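You operate a simulated robot arm through the tools that you are given. There is no shell and no other tool.

You run a simulated robot arm. Do the job below in one go: nothing can be reset, and whatever is moved stays where it is left.

## Task
Top up the tank to the green FULL band from the water jug.
Fine: open the tank lid, put the jug back and shut the lid; the pump stays off. Set down upright: water jug. Where these are worked on the way, their far stop is far enough and under half their travel is too little: tank lid.
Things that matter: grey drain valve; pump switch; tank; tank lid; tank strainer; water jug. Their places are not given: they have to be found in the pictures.

It is judged by the outcome, as a careful person would: the job done as asked, and still so three seconds after it is handed in. It fails if anything else is knocked over, pushed out of place, dropped, spilled or broken. A push-on lid holds only when it is set on centred and level and pressed home; a screw cap is set on level and turned clockwise until tight.

## Robot
A 6-joint arm with a three-finger gripper, fixed in place. Base frame: the origin is at the foot of the arm, x ahead of it, y to its left, z up. Lengths are in mm, angles in degrees, forces in N, time in s.
Its first joint turns from -166.0 to 166.0 degrees. Payload 4.89 kg.
Tool frame: the origin (TCP) lies between the finger pads and is the grasp point; the fingertips stand 30 mm ahead of it; z points along the fingers, y is the line along which they close. The gripper opens to 164 mm. The gripper's body begins 125 mm behind the TCP.
Orientation is that of the tool frame in the base frame, as [roll, pitch, yaw] about the fixed x, y, z axes, in that order (R = Rz(yaw) Ry(pitch) Rx(roll)). With the fingers straight down and closing along the base's y, the tool's x points along the base's -x, its y along +y and its z along -z.

## Interface
- The arm moves only by the tool send_rows. Its argument "steps" is text: rows parted by semicolons, each of 6 numbers parted by spaces: the shift along the base's x, y, z in mm, then the turn, a rotation vector about the base's x, y, z in degrees. In form: tx ty tz rx ry rz; .... A call has 1 to 20 rows; each row is the pose to reach, as a shift and turn from the pose commanded when the call began. "jaw" is the opening, from 0 (shut) to 1 (fully open), set as the call begins (left out, the last holds). Rows are played at 5 a second. More than 50 mm and 8.6 degrees between two rows, or a gripper value outside its range, and nothing of the call is played. A pose out of reach is approached as far as the arm can. The call stops where the force on the tool passes 90 N (or 10 N more than at its start, if that is more) or the arm is blocked; 0.2 s more then pass. Each finger travels about 108 mm/s and halts on what it meets, pressing with about 30 N; the grip force reading is that of the motor and also rises with nothing between the fingers. The clock runs only during rows and for 0.2 s after the last one: add rows that repeat a pose to give the fingers time. It gives the time, the measured TCP pose, the force on the tool (base axes), the opening and the grip force at its end, in the units of the frame above (readings bear some noise), with the torque about the TCP (base axes, N m) and any sound that the robot's microphone picked up.
- Cameras (640 x 400 px; columns grow to the right, rows downward): "scene" is fixed at [49.9, 501.4, 1809.2]; the picture's right is [-0.09, -1.00, 0.00], its down [-0.73, 0.07, -0.68] and it looks along [0.68, -0.06, -0.73] (base axes); focal length 343 px, centre (320, 200). "wrist" rides on the gripper at [76, -2, -152] in the tool frame; the picture's right is [0.02, 1.00, 0.00], its down [-0.88, 0.02, -0.47] and it looks along [-0.47, 0.01, 0.88] (tool axes); focal length 247 px, centre (320, 200).
- capture(camera): a new picture of that camera. The clock stands still meanwhile.
- raise_lower(by): slides the trunk up (or, below 0, down) by that many mm; the arm rides with it, the base frame stays. It gives what a move gives, with no picture.
- locate(camera, pixels): for up to 12 pixels [column, row] of the newest picture of that camera ("zoom" is the newest enlarged one), the place [x, y, z] in the base frame of the surface seen there, good to about 2 mm. The clock stands still meanwhile.
- inspect(camera, box): a new picture of the part [left, top, right, bottom] of that camera's present view, enlarged. The clock stands still meanwhile.
- finish_job(): hands the job in; it is judged then, once.

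Open the gripper and draw the arm clear of the work before you hand the job in, unless the task says otherwise.

The tools are called after ">>>" as a command line: name --argument value ..., lists and objects as JSON in quotes. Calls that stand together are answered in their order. send_rows: Moves the arm, as the interface text tells. Its arguments: {"type":"object","properties":{"steps":{"type":"string"},"jaw":{"type":"number"}},"required":["steps"]} The other tools are called the same way: raise_lower (by) slides the trunk up or down; capture (camera) takes a picture; locate (camera, pixels) gives the place of the surface under pixels of a picture; inspect (camera, box) takes an enlarged picture of a part of a camera's view; finish_job () hands the job in.

At the start:

```text
clock: 0.0
eef_pos: [372.8, 329.5, 1451.4]
ee_rot: [180.0, 0.0, -180.0]
ft_force: [0.3, -0.5, 0.0]
moment: [-0.02, 0.02, -0.02]
finger_gap: 163.8
gripper_force: 0.0
trunk travel left (down, up): [-175.0, 215.0]
```

scene: 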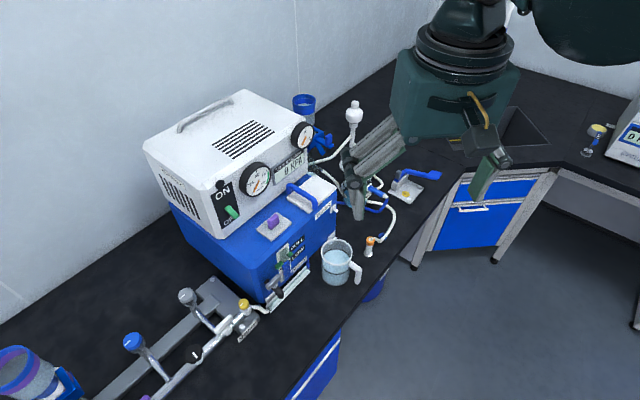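
wrist: 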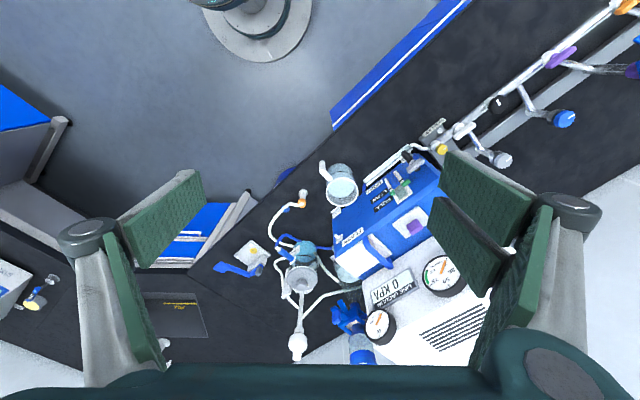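

The scene shows a blue unit with a white top at about (250,200), a jug at (338,262) and a grey valve assembly near (290,255). I'll enlarge these areas to identify the parts.

>>> inspect --camera "scene" --box '[240, 170, 400, 310]'

>>> inspect --camera "scene" --box '[130, 80, 350, 240]'

>>> inspect --camera "wrist" --box '[270, 130, 470, 270]'

```text
2.86 times, centred on (320, 240) of scene
```

zoom: 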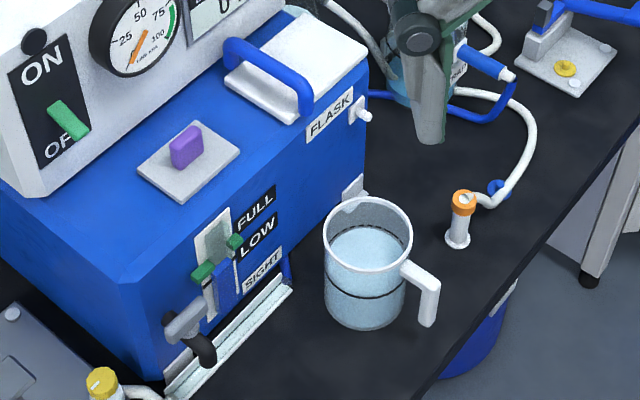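

```text
2.50 times, centred on (240, 160) of scene
```

zoom: 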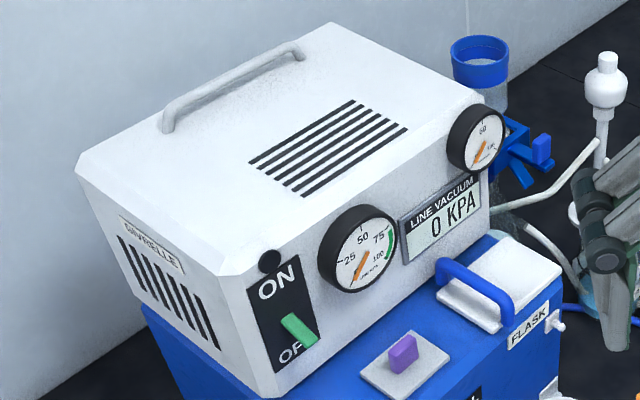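

```text
2.86 times, centred on (370, 200) of wrist
```

zoom: 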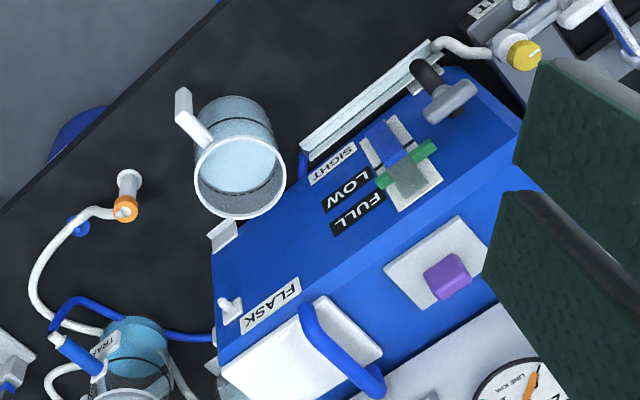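

The tank front carries the sight glass with its LOW and FULL marks. On its top are a white plate with a blue bar handle and a grey plate with a purple knob. I'll locate the key points before getting a closer view.

>>> inspect --camera "scene" --box '[240, 170, 400, 310]'

>>> locate --camera "zoom" --pixels '[[186, 135], [137, 160], [183, 203], [240, 153], [193, 120], [240, 45], [300, 110], [225, 85], [298, 120], [367, 45], [290, 12], [265, 75]]'

>>> locate --camera "zoom" --pixels '[[325, 225], [412, 240], [370, 200], [365, 250], [430, 320], [405, 268], [440, 280], [365, 325], [135, 280], [367, 70], [200, 345], [185, 322]]'

>>> locate --camera "zoom" --pixels '[[218, 225], [215, 250], [202, 272], [235, 242], [225, 285], [212, 300], [460, 240], [463, 200], [420, 140], [20, 180], [0, 180], [490, 330]]'

```text
2.86 times, centred on (320, 240) of scene
```

zoom: 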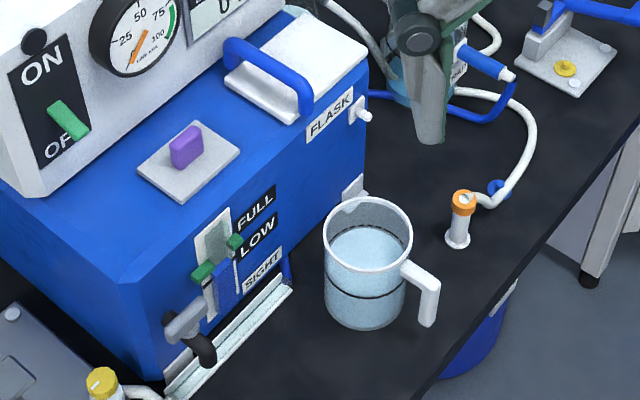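

```text
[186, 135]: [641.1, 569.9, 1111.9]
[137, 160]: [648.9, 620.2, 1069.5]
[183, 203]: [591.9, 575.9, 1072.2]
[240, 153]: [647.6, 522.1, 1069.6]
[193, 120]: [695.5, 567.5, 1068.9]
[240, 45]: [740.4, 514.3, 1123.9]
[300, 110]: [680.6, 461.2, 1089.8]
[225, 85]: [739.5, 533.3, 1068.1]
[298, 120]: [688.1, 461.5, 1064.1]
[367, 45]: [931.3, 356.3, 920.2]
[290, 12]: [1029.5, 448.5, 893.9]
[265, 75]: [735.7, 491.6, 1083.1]
```

```text
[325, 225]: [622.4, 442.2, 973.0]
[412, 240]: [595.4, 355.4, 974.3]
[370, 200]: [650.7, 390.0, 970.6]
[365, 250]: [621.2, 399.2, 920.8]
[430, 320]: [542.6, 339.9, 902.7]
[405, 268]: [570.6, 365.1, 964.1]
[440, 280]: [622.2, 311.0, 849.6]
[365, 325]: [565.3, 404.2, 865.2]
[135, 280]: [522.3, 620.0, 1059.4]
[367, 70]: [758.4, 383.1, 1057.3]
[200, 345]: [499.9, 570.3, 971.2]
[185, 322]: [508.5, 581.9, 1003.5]
```

```text
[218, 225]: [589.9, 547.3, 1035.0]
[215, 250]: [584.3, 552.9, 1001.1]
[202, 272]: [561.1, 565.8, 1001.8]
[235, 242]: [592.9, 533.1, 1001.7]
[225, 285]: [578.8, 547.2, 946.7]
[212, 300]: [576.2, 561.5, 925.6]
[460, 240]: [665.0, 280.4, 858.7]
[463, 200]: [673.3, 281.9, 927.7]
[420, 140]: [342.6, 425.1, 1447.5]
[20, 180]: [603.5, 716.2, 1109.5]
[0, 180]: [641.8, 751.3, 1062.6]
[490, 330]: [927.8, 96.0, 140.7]
```

The table is at z≈850, the tank top at ≈1065, and the jug stands around (610,400) with its rim at ≈973. I'll check how tall the white box is before moving in for a closer look.

>>> capture --camera "scene"

>>> locate --camera "scene" --pixels '[[245, 92], [310, 125], [150, 150], [205, 105], [270, 130], [224, 180], [255, 182], [303, 135], [354, 110], [229, 212], [222, 190], [304, 100]]'

```text
taken
```

scene: 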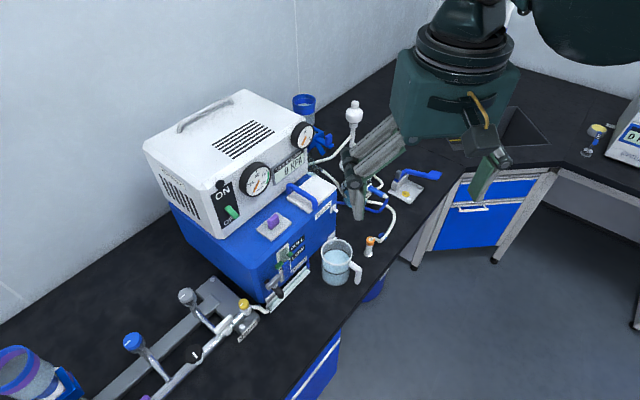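

```text
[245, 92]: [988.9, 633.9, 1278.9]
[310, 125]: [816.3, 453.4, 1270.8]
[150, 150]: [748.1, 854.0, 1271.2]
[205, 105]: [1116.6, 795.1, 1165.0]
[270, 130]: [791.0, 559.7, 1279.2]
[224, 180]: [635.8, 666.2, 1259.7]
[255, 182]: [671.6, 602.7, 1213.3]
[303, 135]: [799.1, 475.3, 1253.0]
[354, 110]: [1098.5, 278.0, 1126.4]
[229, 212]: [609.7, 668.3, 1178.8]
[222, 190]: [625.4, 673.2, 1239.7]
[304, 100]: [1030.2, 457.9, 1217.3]
```

The white box top is at ≈1280, and its front faces roughly (-0.76,-0.65). I'll move above and in front of the tank, turned 40° so the wrist camera looks squarely at its top.

>>> send_rows --steps "30 13 -20 0 0 5; 60 27 -42 0 0 10; 90 40 -64 0 0 15; 120 54 -87 0 0 20; 150 67 -110 0 0 25; 180 81 -132 0 0 30; 210 95 -154 0 0 35; 241 108 -176 0 0 40" --jaw 1

>>> capture --camera "wrist"

>>> capture --camera "scene"

```text
clock: 1.8
eef_pos: [611.8, 437.5, 1274.5]
ee_rot: [-180.0, 0.1, -139.9]
ft_force: [-1.6, -1.3, 0.3]
moment: [0.16, -0.23, -0.01]
finger_gap: 164.0
gripper_force: 0.1
trunk travel left (down, up): [-175.0, 215.0]
```

```text
taken
```

wrist: 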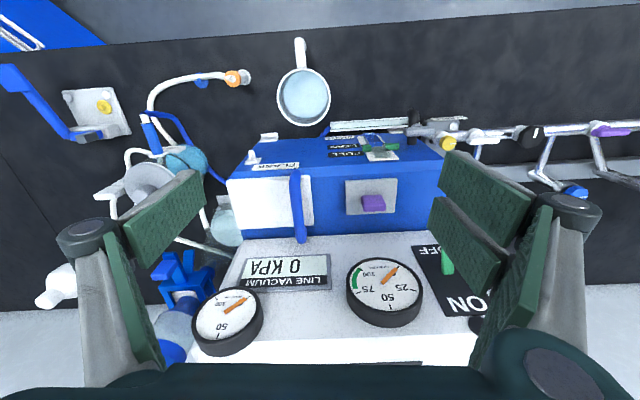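

```text
taken
```

scene: 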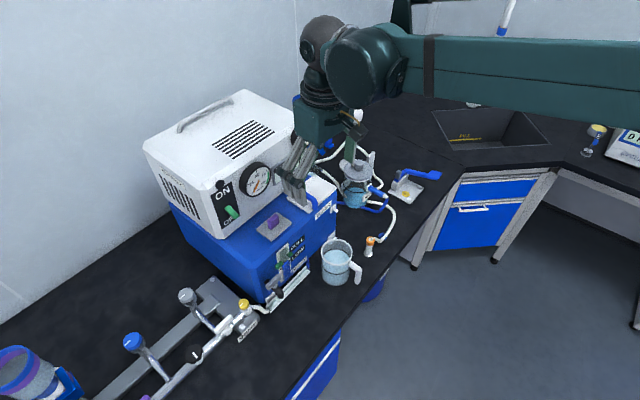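

The wrist view now shows the tank top squarely, with the white/blue plate at (275,200) and the grey plate with the purple knob at (372,195). I'll enlarge the tank top and front and the side fittings.

>>> inspect --camera "wrist" --box '[220, 110, 470, 250]'

>>> locate --camera "wrist" --pixels '[[346, 180], [397, 178], [398, 214], [347, 215], [373, 203], [362, 197], [385, 196], [295, 172], [301, 240], [298, 205], [232, 180], [233, 229]]'

>>> inspect --camera "wrist" --box '[60, 20, 350, 200]'

```text
2.56 times, centred on (345, 180) of wrist
```

zoom: 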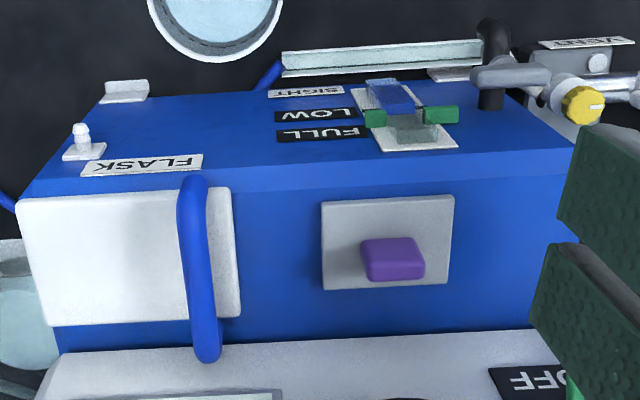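

```text
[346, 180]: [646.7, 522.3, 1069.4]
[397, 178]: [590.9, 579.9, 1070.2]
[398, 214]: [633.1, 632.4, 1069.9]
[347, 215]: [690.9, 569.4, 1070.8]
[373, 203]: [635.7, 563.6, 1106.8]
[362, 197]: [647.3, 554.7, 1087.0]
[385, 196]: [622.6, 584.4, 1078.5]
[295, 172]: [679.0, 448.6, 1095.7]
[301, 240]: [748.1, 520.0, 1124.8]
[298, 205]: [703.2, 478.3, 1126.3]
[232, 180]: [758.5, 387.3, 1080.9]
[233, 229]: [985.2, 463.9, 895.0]
```

```text
2.21 times, centred on (205, 110) of wrist
```

zoom: 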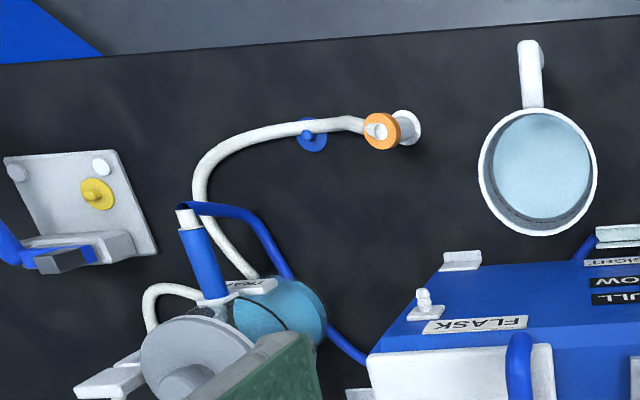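

The white slab with the blue bar handle sits on the right end of the tank top. The grey plate with the purple knob is flatter. I'll view the slab from its right side to look for a hinge.

>>> send_rows --steps "15 -12 0 0 0 7; 30 -24 0 0 0 14; 45 -36 -5 0 0 21; 60 -48 -10 0 0 28; 75 -60 -20 0 0 35; 90 -72 -30 0 0 42; 108 -86 -38 0 0 50"

>>> capture --camera "wrist"

>>> inspect --camera "wrist" --box '[200, 100, 440, 280]'

```text
clock: 3.4
eef_pos: [722.4, 350.7, 1237.0]
ee_rot: [180.0, -0.1, -89.9]
ft_force: [-0.6, 0.0, 0.9]
moment: [-0.02, -0.13, 0.03]
finger_gap: 163.9
gripper_force: 0.1
trunk travel left (down, up): [-175.0, 215.0]
```

```text
taken
```

wrist: 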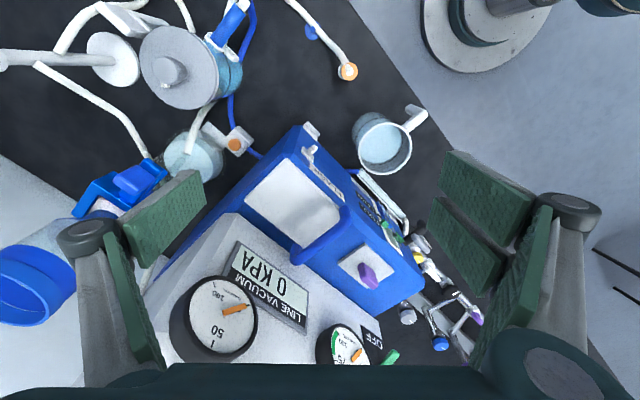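

```text
2.22 times, centred on (320, 190) of wrist
```

zoom: 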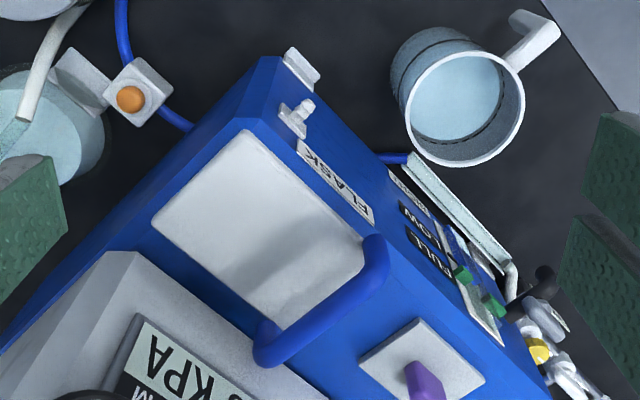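

The slab's handle runs along its left edge, so the hinge is probably on its right edge. I'll measure the slab, handle and jug from here.

>>> locate --camera "zoom" --pixels '[[245, 133], [155, 220], [365, 262], [278, 325], [375, 240], [372, 265], [330, 305], [270, 340], [262, 360], [300, 320], [250, 230], [320, 260]]'

>>> locate --camera "zoom" --pixels '[[405, 120], [520, 90], [470, 160], [455, 45], [460, 100], [495, 60], [530, 45], [548, 30], [515, 18], [520, 120], [430, 385], [415, 360]]'

```text
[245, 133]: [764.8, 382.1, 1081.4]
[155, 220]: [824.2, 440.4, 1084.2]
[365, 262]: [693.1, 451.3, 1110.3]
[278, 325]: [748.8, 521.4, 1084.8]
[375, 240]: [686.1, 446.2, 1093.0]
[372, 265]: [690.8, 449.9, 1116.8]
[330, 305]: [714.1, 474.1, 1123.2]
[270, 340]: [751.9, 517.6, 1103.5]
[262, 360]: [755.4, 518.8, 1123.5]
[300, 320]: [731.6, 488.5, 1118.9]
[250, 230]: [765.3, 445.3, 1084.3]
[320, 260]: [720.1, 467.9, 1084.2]
```

```text
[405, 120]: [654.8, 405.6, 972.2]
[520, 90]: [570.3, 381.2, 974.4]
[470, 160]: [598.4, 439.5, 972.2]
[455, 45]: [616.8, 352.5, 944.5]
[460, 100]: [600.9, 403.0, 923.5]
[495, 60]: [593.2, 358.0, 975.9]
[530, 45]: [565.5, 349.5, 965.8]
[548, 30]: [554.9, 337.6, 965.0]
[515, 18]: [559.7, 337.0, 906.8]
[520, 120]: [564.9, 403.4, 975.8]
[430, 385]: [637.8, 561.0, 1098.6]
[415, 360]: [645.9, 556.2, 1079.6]
```

The slab top is at z≈1083 with its right edge around (794,411). The handle bar runs from (686,446) to (754,519), with its top at z≈1125. I'll go above the handle with the jaw partly closed, closing across the bar.

>>> send_rows --steps "-4 19 0 0 0 -7.5; -8 38 0 0 0 -15; -12 57 0 0 0 -22.5; -16 76 0 0 0 -30; -20 95 0 0 0 -37.5; -21 112 0 0 0 -45" --jaw 0.42

>>> send_rows --steps "0 0 -10 4.7 -4.7 0; 0 0 -20 9.4 -9.4 0; 0 0 -40 14.14 -14.14 0; 0 0 -50 14.14 -14.14 0"

>>> capture --camera "wrist"

>>> capture --camera "scene"

```text
clock: 4.8
eef_pos: [700.7, 463.9, 1236.5]
ee_rot: [-179.9, 0.0, -135.1]
ft_force: [0.1, -0.5, 0.2]
moment: [0.12, 0.0, -0.03]
finger_gap: 69.0
gripper_force: 0.0
trunk travel left (down, up): [-175.0, 215.0]
```

```text
clock: 5.8
eef_pos: [701.1, 463.3, 1187.2]
ee_rot: [-180.0, 20.1, -134.9]
ft_force: [-1.1, -0.6, 0.3]
moment: [0.08, -0.09, 0.0]
finger_gap: 68.9
gripper_force: 0.1
trunk travel left (down, up): [-175.0, 215.0]
```

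```text
taken
```

wrist: 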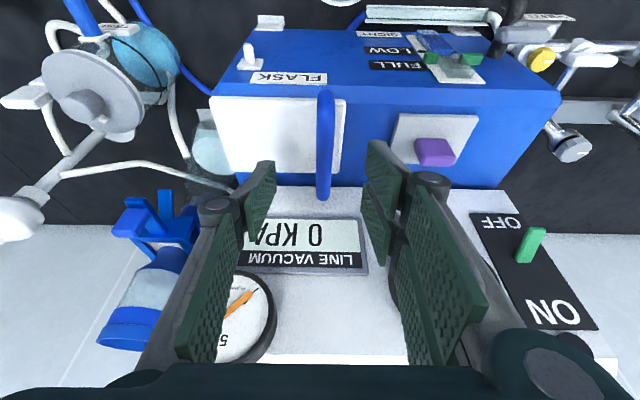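

```text
taken
```

scene: 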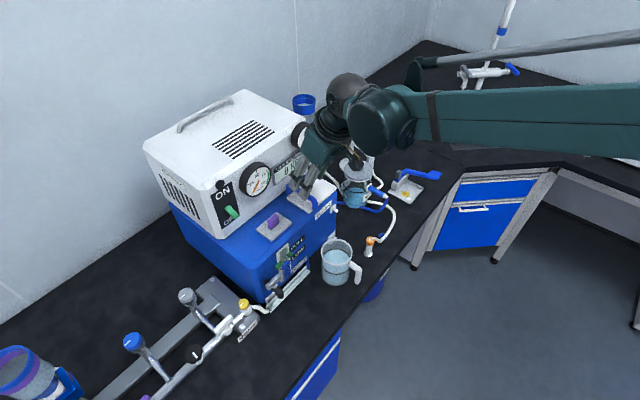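

The bar is nearly vertical in the wrist view at (326,145), between the fingers. I'll measure the handle and slab once more from here.

>>> inspect --camera "wrist" --box '[200, 70, 400, 210]'

>>> locate --camera "wrist" --pixels '[[326, 95], [326, 120], [324, 145], [324, 170], [322, 195], [318, 145], [331, 145], [216, 97], [231, 171], [345, 100], [340, 173], [336, 140]]'

```text
2.86 times, centred on (300, 140) of wrist
```

zoom: 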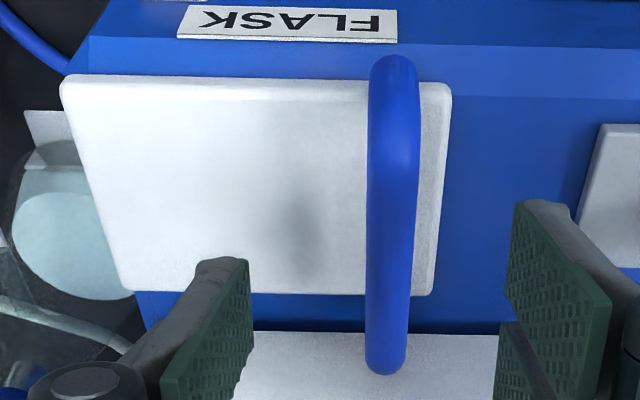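

```text
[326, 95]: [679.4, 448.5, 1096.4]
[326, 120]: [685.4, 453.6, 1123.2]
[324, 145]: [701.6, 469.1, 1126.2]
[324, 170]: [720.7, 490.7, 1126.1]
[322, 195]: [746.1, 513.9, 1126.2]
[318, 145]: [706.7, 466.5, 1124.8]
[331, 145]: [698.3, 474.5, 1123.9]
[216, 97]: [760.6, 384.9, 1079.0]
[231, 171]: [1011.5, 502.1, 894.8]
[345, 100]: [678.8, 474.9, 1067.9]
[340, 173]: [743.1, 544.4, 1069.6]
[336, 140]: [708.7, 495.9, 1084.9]
```

The bar centreline satisfies x−y≈231.6, with its top at 1126 and a diameter of about 14 mm. I'll descend around its middle, with the tips staying above the slab, then close.

>>> send_rows --steps "-3 3 0 0 0 0; 2 8 -22 0 0 0; 7 13 -44 0 0 0; 12.2 18.4 -65 0 0 0; 12.2 18.4 -65 0 0 0"

>>> send_rows --steps "0 0 0 0 0 0; 0 0 0 0 0 0; 0 0 0 0 0 0; 0 0 0 0 0 0" --jaw 0

>>> capture --camera "wrist"

```text
clock: 7.0
eef_pos: [713.8, 482.6, 1118.2]
ee_rot: [-180.0, 20.0, -135.0]
ft_force: [0.0, 0.4, -0.5]
moment: [-0.05, 0.06, -0.01]
finger_gap: 68.8
gripper_force: 0.1
trunk travel left (down, up): [-175.0, 215.0]
```

```text
clock: 8.0
eef_pos: [709.8, 486.0, 1119.3]
ee_rot: [180.0, 20.0, -134.9]
ft_force: [-50.1, 49.2, 3.6]
moment: [1.29, 2.92, -1.53]
finger_gap: 27.7
gripper_force: 45.2
trunk travel left (down, up): [-175.0, 215.0]
```

```text
taken
```

wrist: 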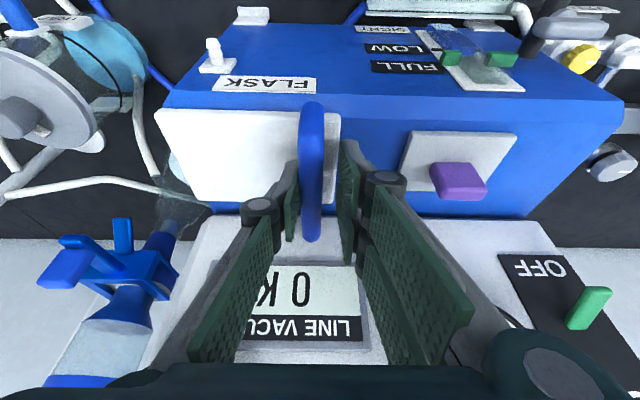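

The gap stopped at 27.7 with a sideways load. The left tip seems to have caught the slab's edge instead of the bar. I'll open, rise 7 mm and close again.

>>> send_rows --steps "0 0 0 0 0 0; 0 0 0 0 0 0; 0 0 0 0 0 0" --jaw 0.42

>>> send_rows --steps "0 0 4 0 0 0; 0 0 8 0 0 0; 0 0 8 0 0 0"

>>> inspect --camera "wrist" --box '[140, 70, 460, 270]'

```text
clock: 8.8
eef_pos: [713.6, 482.2, 1119.6]
ee_rot: [179.9, 20.1, -135.0]
ft_force: [0.0, -0.1, 0.1]
moment: [-0.05, 0.01, 0.0]
finger_gap: 68.8
gripper_force: 0.0
trunk travel left (down, up): [-175.0, 215.0]
```

```text
clock: 9.6
eef_pos: [714.0, 482.9, 1127.6]
ee_rot: [-180.0, 19.9, -135.0]
ft_force: [-0.1, -0.1, -0.3]
moment: [0.0, 0.01, 0.02]
finger_gap: 68.8
gripper_force: 0.1
trunk travel left (down, up): [-175.0, 215.0]
```

```text
2.00 times, centred on (300, 170) of wrist
```

zoom: 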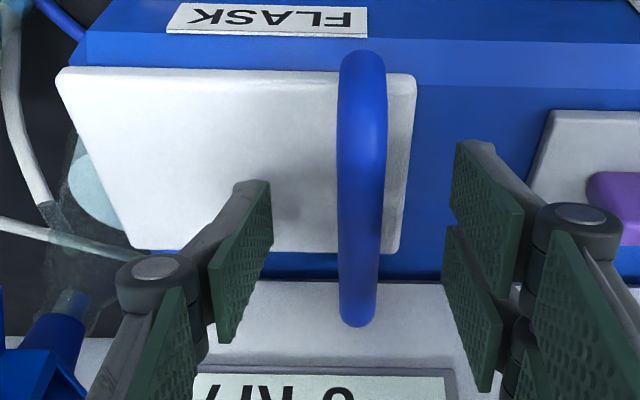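

The slab hasn't moved and the bar sits midway between the fingers. I'll close again at this height.

>>> send_rows --steps "0 0 0 0 0 0; 0 0 0 0 0 0; 0 0 0 0 0 0; 0 0 0 0 0 0" --jaw 0

>>> inspect --camera "wrist" --box '[140, 70, 460, 270]'

```text
clock: 10.6
eef_pos: [713.9, 482.0, 1127.2]
ee_rot: [179.9, 19.9, -135.0]
ft_force: [2.4, -2.8, 0.2]
moment: [-0.03, -0.01, 0.56]
finger_gap: 14.9
gripper_force: 45.6
trunk travel left (down, up): [-175.0, 215.0]
```

```text
2.00 times, centred on (300, 170) of wrist
```

zoom: 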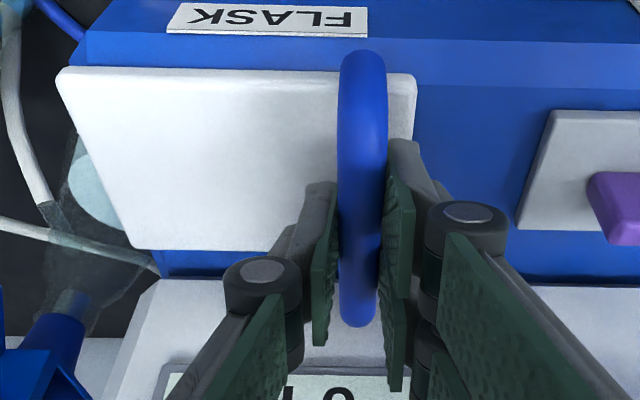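

The bar is gripped with the gap at 14.9. I'll try a small opening arc about the right edge and read the forces.

>>> send_rows --steps "1.3 -1.3 4.5 0 0 0; 3 -3 8.7 0 0 0; 4.7 -4.7 13 0 0 0; 6.5 -6.5 17.2 0 0 0; 6.5 -6.5 17.2 0 0 0"

>>> capture --camera "wrist"

```text
clock: 11.8
eef_pos: [719.5, 476.3, 1147.0]
ee_rot: [-179.9, 20.1, -135.0]
ft_force: [-1.0, 0.0, -0.9]
moment: [0.0, 0.16, 0.38]
finger_gap: 15.1
gripper_force: 44.8
trunk travel left (down, up): [-175.0, 215.0]
```

```text
taken
```

wrist: 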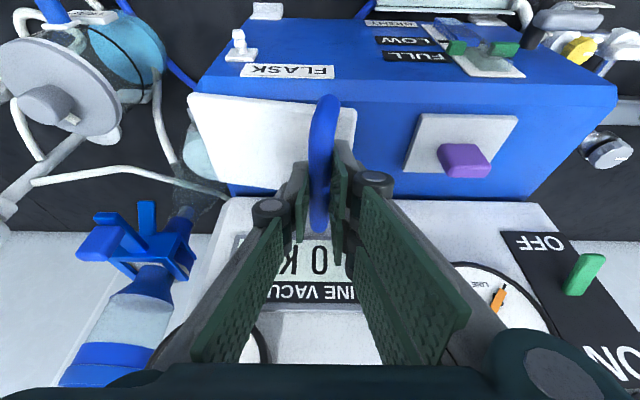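

It moves freely with almost no force. I'll check whether the lid is really pivoting about its right edge.

>>> locate --camera "wrist" --pixels '[[192, 97], [222, 180], [300, 110], [345, 115], [230, 110], [245, 170]]'

>>> inspect --camera "wrist" --box '[160, 60, 400, 220]'

>>> inspect --camera "scene" --box '[240, 130, 400, 270]'

```text
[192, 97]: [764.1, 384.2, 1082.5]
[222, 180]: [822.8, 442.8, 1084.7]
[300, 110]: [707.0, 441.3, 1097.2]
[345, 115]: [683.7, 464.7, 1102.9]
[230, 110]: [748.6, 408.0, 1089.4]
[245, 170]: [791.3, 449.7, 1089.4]
```

```text
2.50 times, centred on (280, 140) of wrist
```

zoom: 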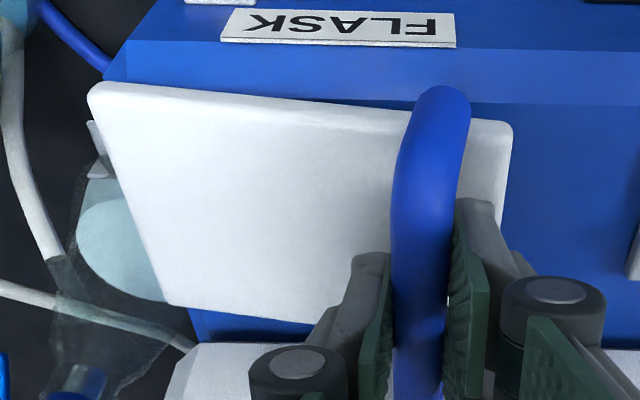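

```text
2.86 times, centred on (320, 200) of scene
```

zoom: 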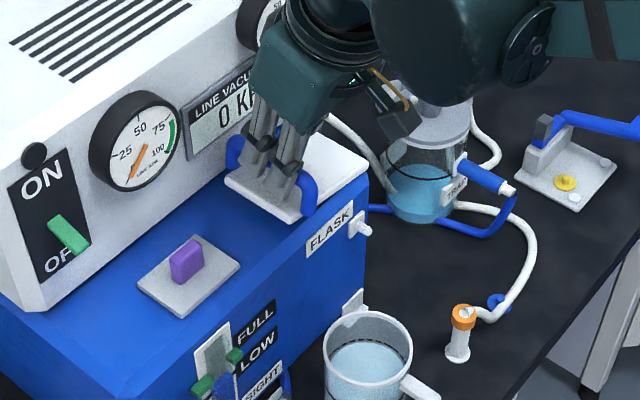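

The right edge stayed at z≈1083 while the handle side rose to 1103, so the lid hinges on its right edge. I'll continue the arc to about 60°.

>>> send_rows --steps "4.5 -4.5 8.4 0 0 0; 9.1 -9.1 15.9 0 0 0; 14.2 -14.2 22.9 0 0 0; 19.7 -19.7 29.1 0 0 0; 25.6 -25.6 34.7 0 0 0; 31.7 -31.7 39.5 0 0 0; 38.2 -38.2 43.6 0 0 0; 44.9 -44.9 46.8 0 0 0; 51.8 -51.8 49.2 0 0 0; 58.8 -58.8 50.7 0 0 0"

>>> capture --camera "scene"

>>> capture --camera "wrist"

```text
clock: 14.0
eef_pos: [779.1, 416.5, 1196.4]
ee_rot: [180.0, 19.9, -134.9]
ft_force: [6.4, 5.6, -0.9]
moment: [-0.17, 0.05, -1.07]
finger_gap: 14.7
gripper_force: 44.1
trunk travel left (down, up): [-175.0, 215.0]
```

```text
taken
```

scene: 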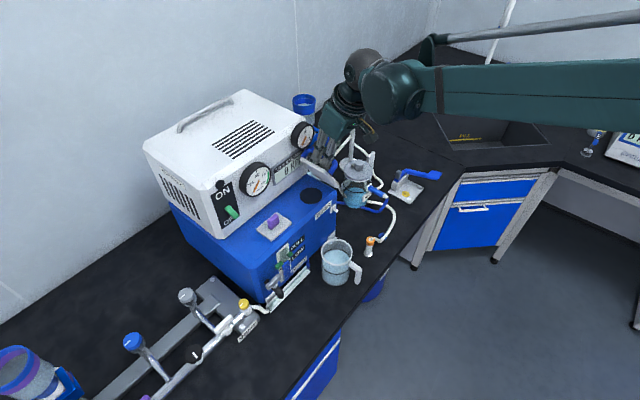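

```text
taken
```

wrist: 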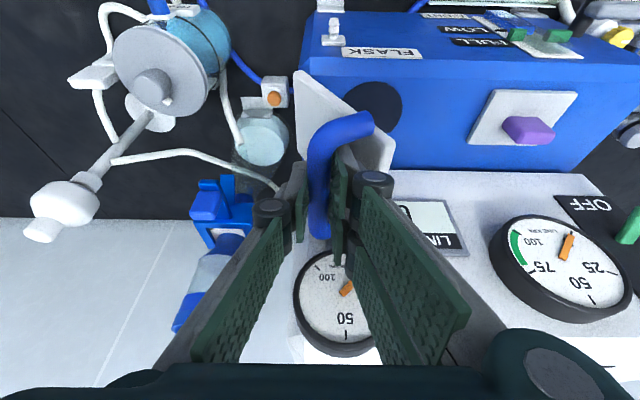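

The lid is at about 60° and shows a round dark filler hole at scene (313,195). I'll carry on to about 95°, watching the forces for the stop.

>>> send_rows --steps "7.1 -7.1 0.7 0 0 0; 14.1 -14.1 0.5 0 0 0; 21.1 -21.1 -0.6 0 0 0; 28.1 -28.1 -2.5 0 0 0; 34.9 -34.9 -5.3 0 0 0; 41.5 -41.5 -8.9 0 0 0"

>>> capture --camera "wrist"

>>> inspect --camera "scene" --box '[240, 110, 400, 250]'

```text
clock: 15.4
eef_pos: [820.3, 375.2, 1188.7]
ee_rot: [-179.9, 20.1, -135.0]
ft_force: [11.0, 8.3, 8.3]
moment: [-0.26, 0.29, -1.59]
finger_gap: 14.8
gripper_force: 45.0
trunk travel left (down, up): [-175.0, 215.0]
```

```text
taken
```

wrist: 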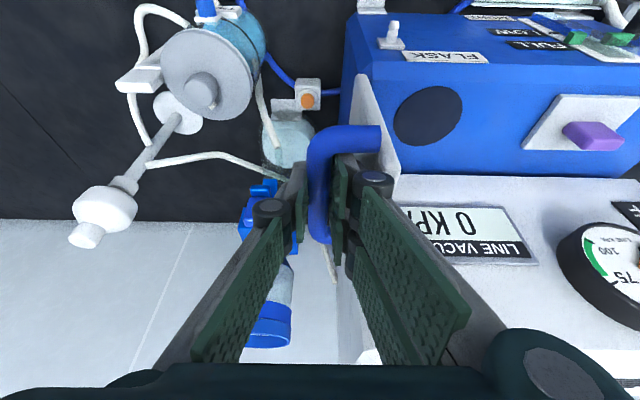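

```text
2.86 times, centred on (320, 180) of scene
```

zoom: 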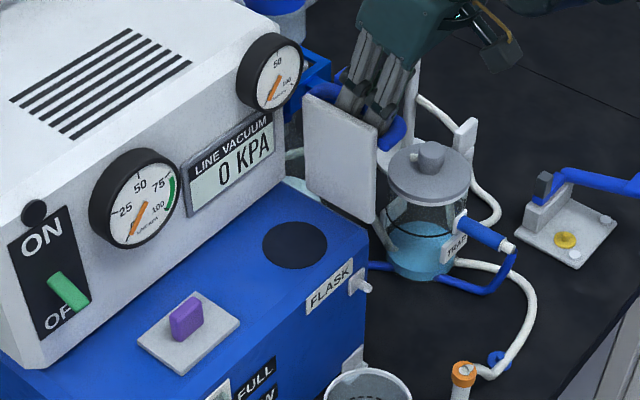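

The lid is about vertical. I'll push on slightly past vertical, so that it can rest on its stop.

>>> send_rows --steps "3.2 -3.2 -2.1 0 0 0; 6.4 -6.4 -4.4 0 0 0; 9.4 -9.4 -6.9 0 0 0; 12.4 -12.4 -9.6 0 0 0; 12.4 -12.4 -9.6 0 0 0"

>>> inspect --camera "scene" --box '[240, 110, 400, 250]'

```text
clock: 16.6
eef_pos: [829.6, 366.6, 1180.8]
ee_rot: [-180.0, 20.1, -134.9]
ft_force: [1.3, 43.8, 59.0]
moment: [-0.36, 1.55, -2.11]
finger_gap: 14.6
gripper_force: 45.0
trunk travel left (down, up): [-175.0, 215.0]
```

```text
2.86 times, centred on (320, 180) of scene
```

zoom: 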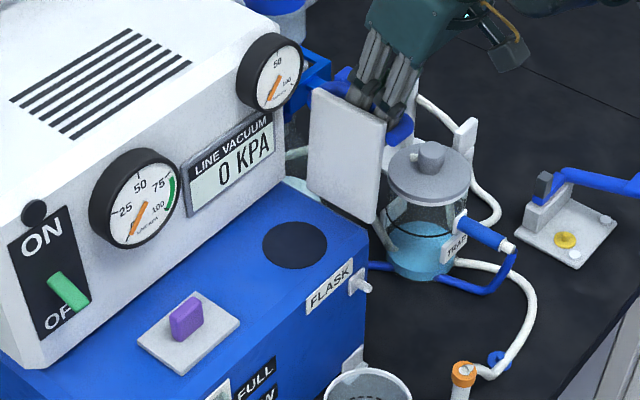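

The load has jumped to 59 N upward, so the lid has met its stop a little past vertical. I'll ease back 2 mm to unload and open just a little, because the left finger is between the bar and the slab.

>>> send_rows --steps "-1.5 1.5 1.5 0 0 0; -3 3 2.6 0 0 0; -3 3 2.6 0 0 0"

>>> send_rows --steps "0 0 0 0 0 0; 0 0 0 0 0 0; 0 0 0 0 0 0" --jaw 0.17

>>> capture --camera "wrist"

>>> inspect --camera "scene" --box '[240, 110, 400, 250]'

```text
clock: 17.4
eef_pos: [831.3, 366.1, 1179.4]
ee_rot: [-179.9, 20.0, -135.0]
ft_force: [28.2, 31.1, 40.1]
moment: [0.25, -0.29, -1.98]
finger_gap: 14.4
gripper_force: 45.0
trunk travel left (down, up): [-175.0, 215.0]
```

```text
clock: 18.2
eef_pos: [830.7, 366.5, 1181.0]
ee_rot: [179.9, 20.0, -134.9]
ft_force: [35.9, 19.0, 46.2]
moment: [-0.01, 1.77, -0.39]
finger_gap: 21.4
gripper_force: 0.1
trunk travel left (down, up): [-175.0, 215.0]
```

```text
taken
```

wrist: 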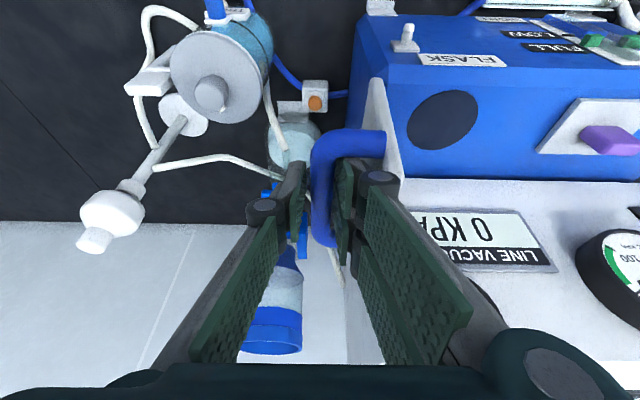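

```text
2.86 times, centred on (320, 180) of scene
```

zoom: 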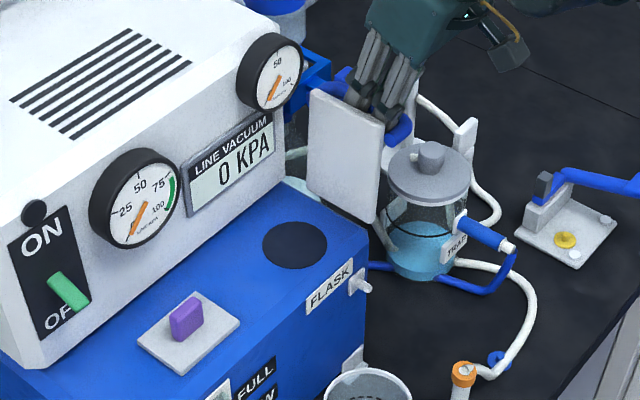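

Force remains (46 N up) with the gap at 21 mm, so the left finger's knuckle is probably bearing on the slab's upper edge. I'll raise a few mm and read again.

>>> send_rows --steps "0 0 2 0 0 0; 0 0 4 0 0 0; 0 0 4 0 0 0"

>>> inspect --camera "wrist" --box '[220, 60, 460, 260]'

```text
clock: 19.0
eef_pos: [829.9, 366.3, 1183.0]
ee_rot: [180.0, 19.8, -135.1]
ft_force: [9.5, 11.9, -4.2]
moment: [0.08, -0.13, -0.34]
finger_gap: 28.7
gripper_force: 1.5
trunk travel left (down, up): [-175.0, 215.0]
```

```text
2.00 times, centred on (340, 160) of wrist
```

zoom: 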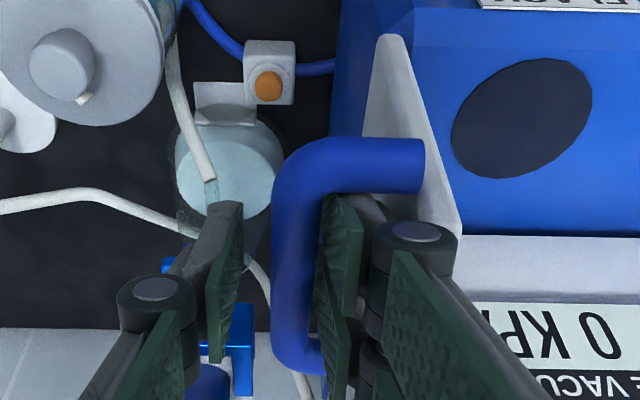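

The load fell away and the jaw opened to 28.7. I'll withdraw along the tool axis.

>>> send_rows --steps "-1 -1 4 0 0 0; -2 -2 8 0 0 0; -3 -3 12 0 0 0; -5 -5 20 0 0 0; -8 -8 32 0 0 0; -12 -12 48 0 0 0; -18 -18 72 0 0 0"

>>> capture --camera "wrist"

>>> inspect --camera "scene" --box '[240, 110, 400, 250]'

```text
clock: 20.6
eef_pos: [812.2, 347.7, 1257.0]
ee_rot: [-180.0, 20.0, -135.0]
ft_force: [0.5, -0.7, -1.2]
moment: [-0.04, 0.02, 0.06]
finger_gap: 28.0
gripper_force: 0.0
trunk travel left (down, up): [-175.0, 215.0]
```

```text
taken
```

wrist: 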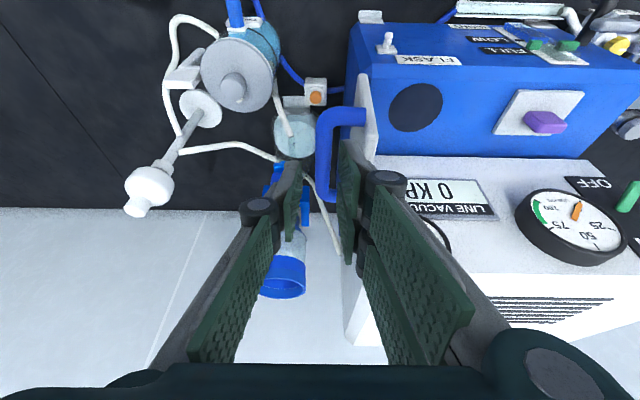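

```text
2.86 times, centred on (320, 180) of scene
```

zoom: 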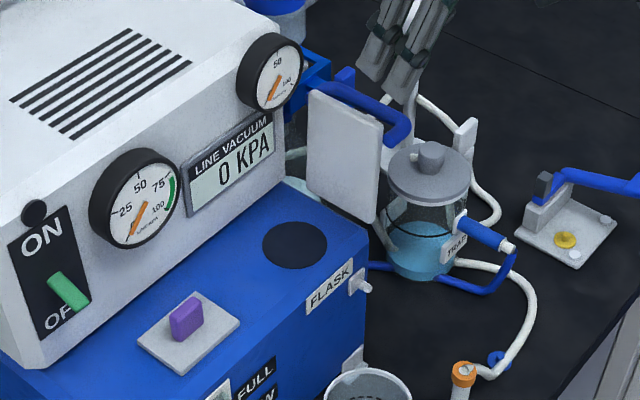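

The lid stays open on its stop. Next I'll measure the filler hole and look at the sight glass and jug.

>>> inspect --camera "wrist" --box '[340, 0, 640, 190]'

>>> locate --camera "wrist" --pixels '[[389, 107], [443, 105], [416, 84], [413, 131], [416, 107], [370, 75], [377, 130], [362, 100], [350, 115], [322, 150], [335, 110], [600, 45]]'

>>> inspect --camera "scene" --box '[260, 220, 380, 310]'

```text
2.11 times, centred on (490, 95) of wrist
```

zoom: 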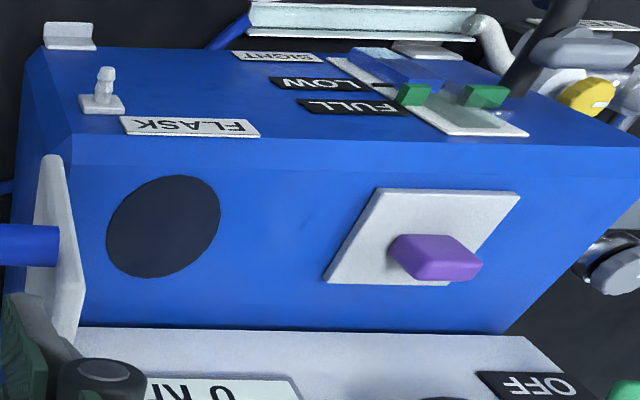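

```text
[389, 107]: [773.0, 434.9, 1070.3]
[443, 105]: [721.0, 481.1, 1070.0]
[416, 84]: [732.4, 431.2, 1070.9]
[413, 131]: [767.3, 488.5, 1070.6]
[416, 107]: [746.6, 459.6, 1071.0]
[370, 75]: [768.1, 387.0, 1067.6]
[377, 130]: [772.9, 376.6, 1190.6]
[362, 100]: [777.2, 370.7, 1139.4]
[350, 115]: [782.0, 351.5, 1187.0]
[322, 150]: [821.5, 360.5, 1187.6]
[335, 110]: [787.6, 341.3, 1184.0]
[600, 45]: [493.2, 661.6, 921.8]
```

```text
4.44 times, centred on (320, 265) of scene
```

zoom: 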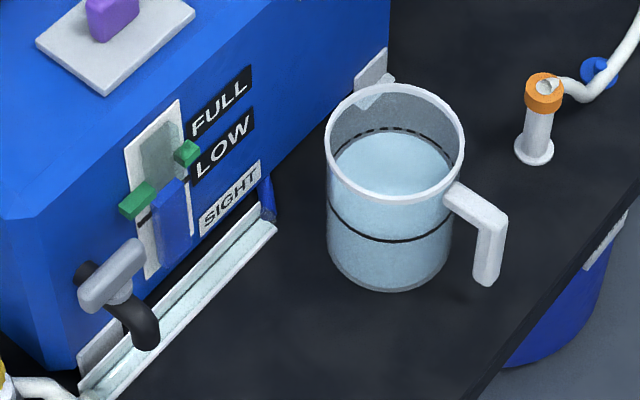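

The filler hole is centred at about (747,459,1070) and roughly 70 mm across. I'll back the arm off and take a frontal view of the sight glass and jug.

>>> send_rows --steps "-40 -8 0 0 0 0; -80 -12 0 0 0 0; -120 -12 0 0 0 0; -160 -10 -10 0 0 0; -196 -2 -38 0 0 0; -232 8 -66 2.4 -2.4 0; -268 20 -94 4.8 -4.8 0; -304 30 -124 7.2 -7.2 0; -340 40 -154 9.6 -9.6 0; -375 52 -183 12 -12 0" --jaw 1

>>> capture --camera "wrist"

```text
clock: 22.8
eef_pos: [438.0, 399.9, 1073.5]
ee_rot: [180.0, 37.0, -135.0]
ft_force: [1.2, -0.1, -0.7]
moment: [0.06, 0.04, 0.04]
finger_gap: 163.9
gripper_force: 0.1
trunk travel left (down, up): [-175.0, 215.0]
```

```text
taken
```

wrist: 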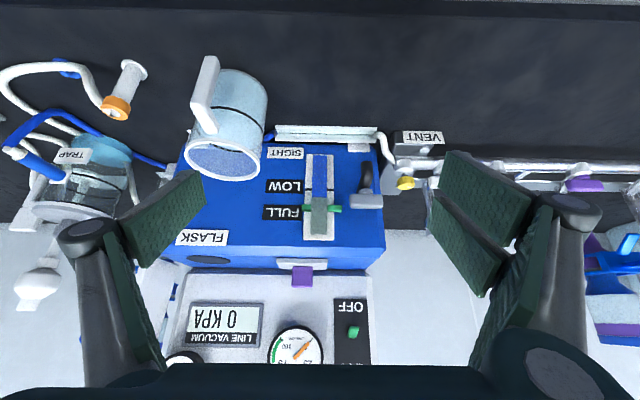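

>>> inspect --camera "wrist" --box '[260, 130, 400, 250]'

>>> locate --camera "zoom" --pixels '[[265, 110], [270, 200], [250, 270], [270, 320], [265, 355], [270, 390], [215, 350], [350, 360], [130, 380], [130, 260], [475, 330], [480, 220]]'

>>> inspect --camera "wrist" --box '[150, 40, 310, 200]'

>>> locate --camera "zoom" --pixels '[[160, 430], [430, 380], [290, 530], [300, 380], [170, 60], [120, 270], [370, 100], [280, 200], [230, 60], [170, 180], [300, 300], [310, 450]]'

```text
3.33 times, centred on (330, 190) of wrist
```

zoom: 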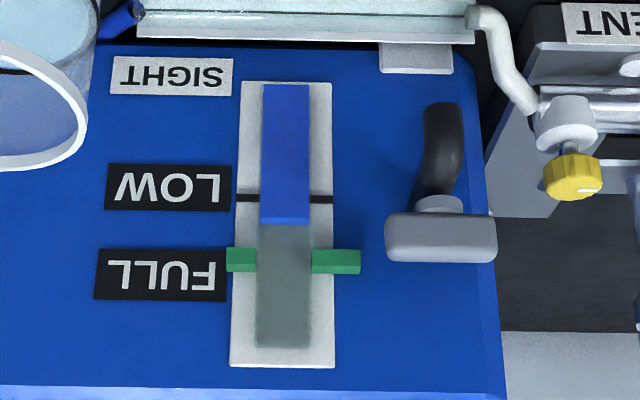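

```text
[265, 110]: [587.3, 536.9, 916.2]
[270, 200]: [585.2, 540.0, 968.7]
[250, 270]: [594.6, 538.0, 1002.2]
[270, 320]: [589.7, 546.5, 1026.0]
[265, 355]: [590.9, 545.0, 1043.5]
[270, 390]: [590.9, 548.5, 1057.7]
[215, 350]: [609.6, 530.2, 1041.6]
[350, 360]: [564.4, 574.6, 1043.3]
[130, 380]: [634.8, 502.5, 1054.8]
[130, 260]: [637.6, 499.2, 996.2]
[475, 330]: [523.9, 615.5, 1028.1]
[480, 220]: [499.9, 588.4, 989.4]
```

```text
2.50 times, centred on (230, 120) of wrist
```

zoom: 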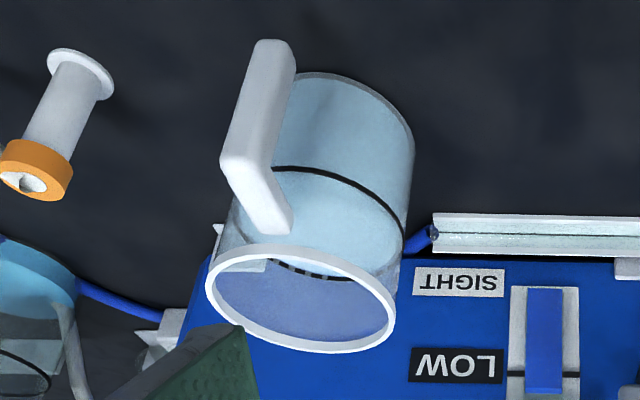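

```text
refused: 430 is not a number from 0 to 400
```

The sight glass reads just above the LOW line (water top z≈980), and the green FULL band spans z≈992–1005. Now I'll measure the jug from this view.

>>> locate --camera "zoom" --pixels '[[210, 285], [395, 320], [300, 347], [300, 250], [260, 45], [225, 160], [275, 215], [405, 110], [300, 76], [235, 190], [310, 210], [395, 220]]'

>>> locate --camera "wrist" --pixels '[[300, 130], [285, 122], [190, 30], [100, 20], [400, 20], [250, 45], [320, 5], [170, 170], [140, 70], [110, 105], [265, 140], [160, 15]]'

```text
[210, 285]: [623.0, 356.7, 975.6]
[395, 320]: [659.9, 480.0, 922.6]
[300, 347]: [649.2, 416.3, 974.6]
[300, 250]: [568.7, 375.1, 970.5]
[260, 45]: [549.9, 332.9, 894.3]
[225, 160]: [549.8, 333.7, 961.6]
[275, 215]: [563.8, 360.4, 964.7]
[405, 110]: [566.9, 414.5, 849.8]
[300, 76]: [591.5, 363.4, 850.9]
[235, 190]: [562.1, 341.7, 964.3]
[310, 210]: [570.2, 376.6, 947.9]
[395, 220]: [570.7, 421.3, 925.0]
```

```text
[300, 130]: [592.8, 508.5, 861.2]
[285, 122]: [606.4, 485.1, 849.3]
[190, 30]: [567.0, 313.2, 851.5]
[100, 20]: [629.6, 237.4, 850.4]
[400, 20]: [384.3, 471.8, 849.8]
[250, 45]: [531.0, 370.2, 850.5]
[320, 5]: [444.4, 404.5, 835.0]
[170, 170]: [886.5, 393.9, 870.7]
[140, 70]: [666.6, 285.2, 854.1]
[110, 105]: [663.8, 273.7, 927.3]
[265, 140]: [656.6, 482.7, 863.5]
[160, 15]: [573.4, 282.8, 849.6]
```

The jug's axis is at about (608.5,399), radius 45, with the rim at 975 and its handle toward (-0.66,-0.75), so the spout faces the tank. I'll line up behind the handle with the tool 25° below horizontal, to straddle the handle and grip the body.

>>> send_rows --steps "20 -25 0 0 0 1; 40 -50 0 0 0 2; 60 -75 0 0 0 3; 85.5 -95 0 0 0 3" --jaw 0.8

>>> send_rows --steps "0 0 -20 5.2 -4.7 0; 0 0 -40 10.4 -9.35 0; 0 0 -60 15.6 -14 0; 0 0 -80 20.8 -18.7 0; 0 0 -89 20.8 -18.7 0; 0 0 -89 20.8 -18.7 0"

>>> capture --camera "wrist"

>>> capture --camera "scene"

```text
clock: 23.8
eef_pos: [521.8, 305.2, 1072.3]
ee_rot: [180.0, 37.0, -132.0]
ft_force: [0.0, 0.0, 0.2]
moment: [-0.01, -0.1, -0.1]
finger_gap: 131.3
gripper_force: 0.0
trunk travel left (down, up): [-175.0, 215.0]
```

```text
clock: 25.2
eef_pos: [534.2, 310.1, 1049.3]
ee_rot: [179.9, 64.8, -132.0]
ft_force: [0.9, 0.2, 0.6]
moment: [0.0, 0.0, 0.01]
finger_gap: 131.2
gripper_force: 0.0
out of reach, approached as far as the arm can: row 3, 4, 5, 6
trunk travel left (down, up): [-175.0, 215.0]
```

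```text
taken
```

wrist: 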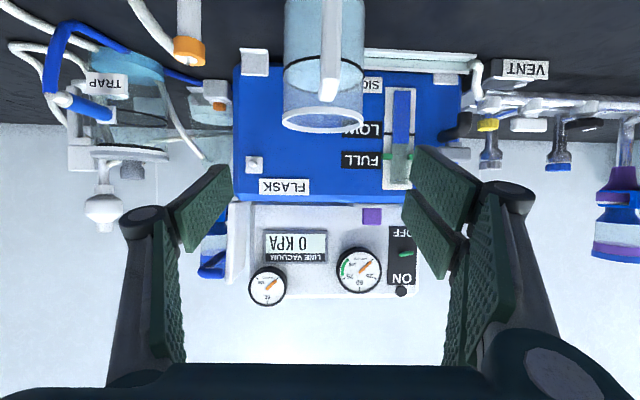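

```text
taken
```

scene: 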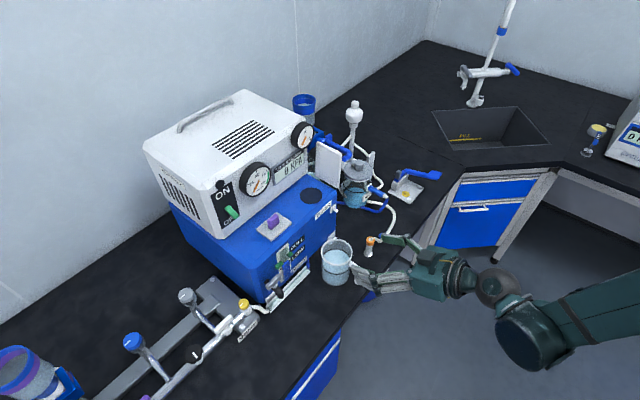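

The pose was limited by reach at z≈1049 because the wrist is too close to the base. Lowering the trunk 65 mm brings the tool to the right height.

>>> raise_lower --by -65

>>> capture --camera "wrist"

>>> capture --camera "scene"

```text
clock: 26.2
eef_pos: [533.7, 309.8, 984.7]
ee_rot: [179.9, 64.8, -131.9]
ft_force: [0.1, 0.0, 0.1]
moment: [0.02, 0.01, 0.0]
finger_gap: 131.3
gripper_force: 0.2
trunk travel left (down, up): [-110.0, 280.0]
```

```text
taken
```

wrist: 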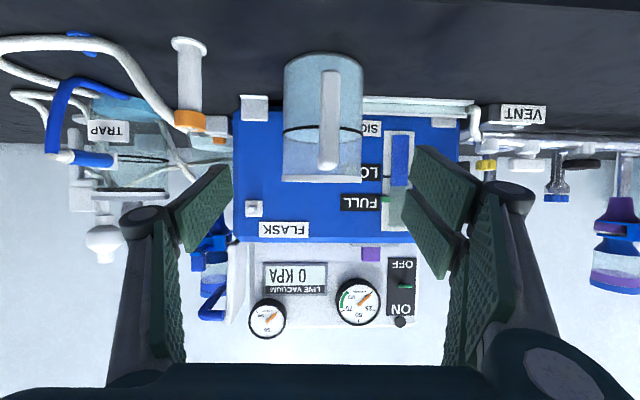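

```text
taken
```

scene: 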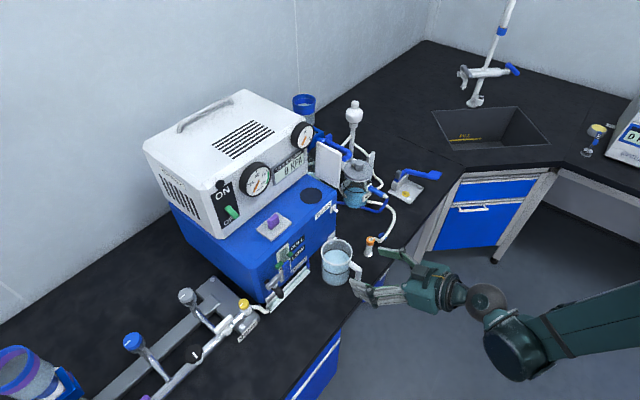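

The pose is now (533.7,309.8,984.7) and the jug's handle points straight at the gripper. I'll send a null row to see what pose counts as commanded.

>>> send_rows --steps "0 0 0 0 0 0; 0 0 0 0 0 0"

>>> locate --camera "wrist" --pixels '[[190, 120], [176, 90], [285, 175], [362, 175], [285, 75], [362, 75], [328, 80], [328, 160], [328, 175], [320, 130], [338, 130], [190, 50]]'

```text
clock: 26.8
eef_pos: [535.0, 310.1, 984.3]
ee_rot: [-180.0, 64.8, -132.0]
ft_force: [0.5, -0.1, 0.3]
moment: [-0.01, -0.01, 0.01]
finger_gap: 130.9
gripper_force: 0.0
trunk travel left (down, up): [-110.0, 280.0]
```

```text
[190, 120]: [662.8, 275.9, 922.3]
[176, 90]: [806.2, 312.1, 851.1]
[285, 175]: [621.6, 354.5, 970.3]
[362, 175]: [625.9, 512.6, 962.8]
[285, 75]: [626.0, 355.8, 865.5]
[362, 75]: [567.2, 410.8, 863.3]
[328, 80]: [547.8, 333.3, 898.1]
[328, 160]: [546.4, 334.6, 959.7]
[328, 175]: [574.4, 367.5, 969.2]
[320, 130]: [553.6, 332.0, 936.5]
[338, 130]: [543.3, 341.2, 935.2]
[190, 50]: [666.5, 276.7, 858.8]
```

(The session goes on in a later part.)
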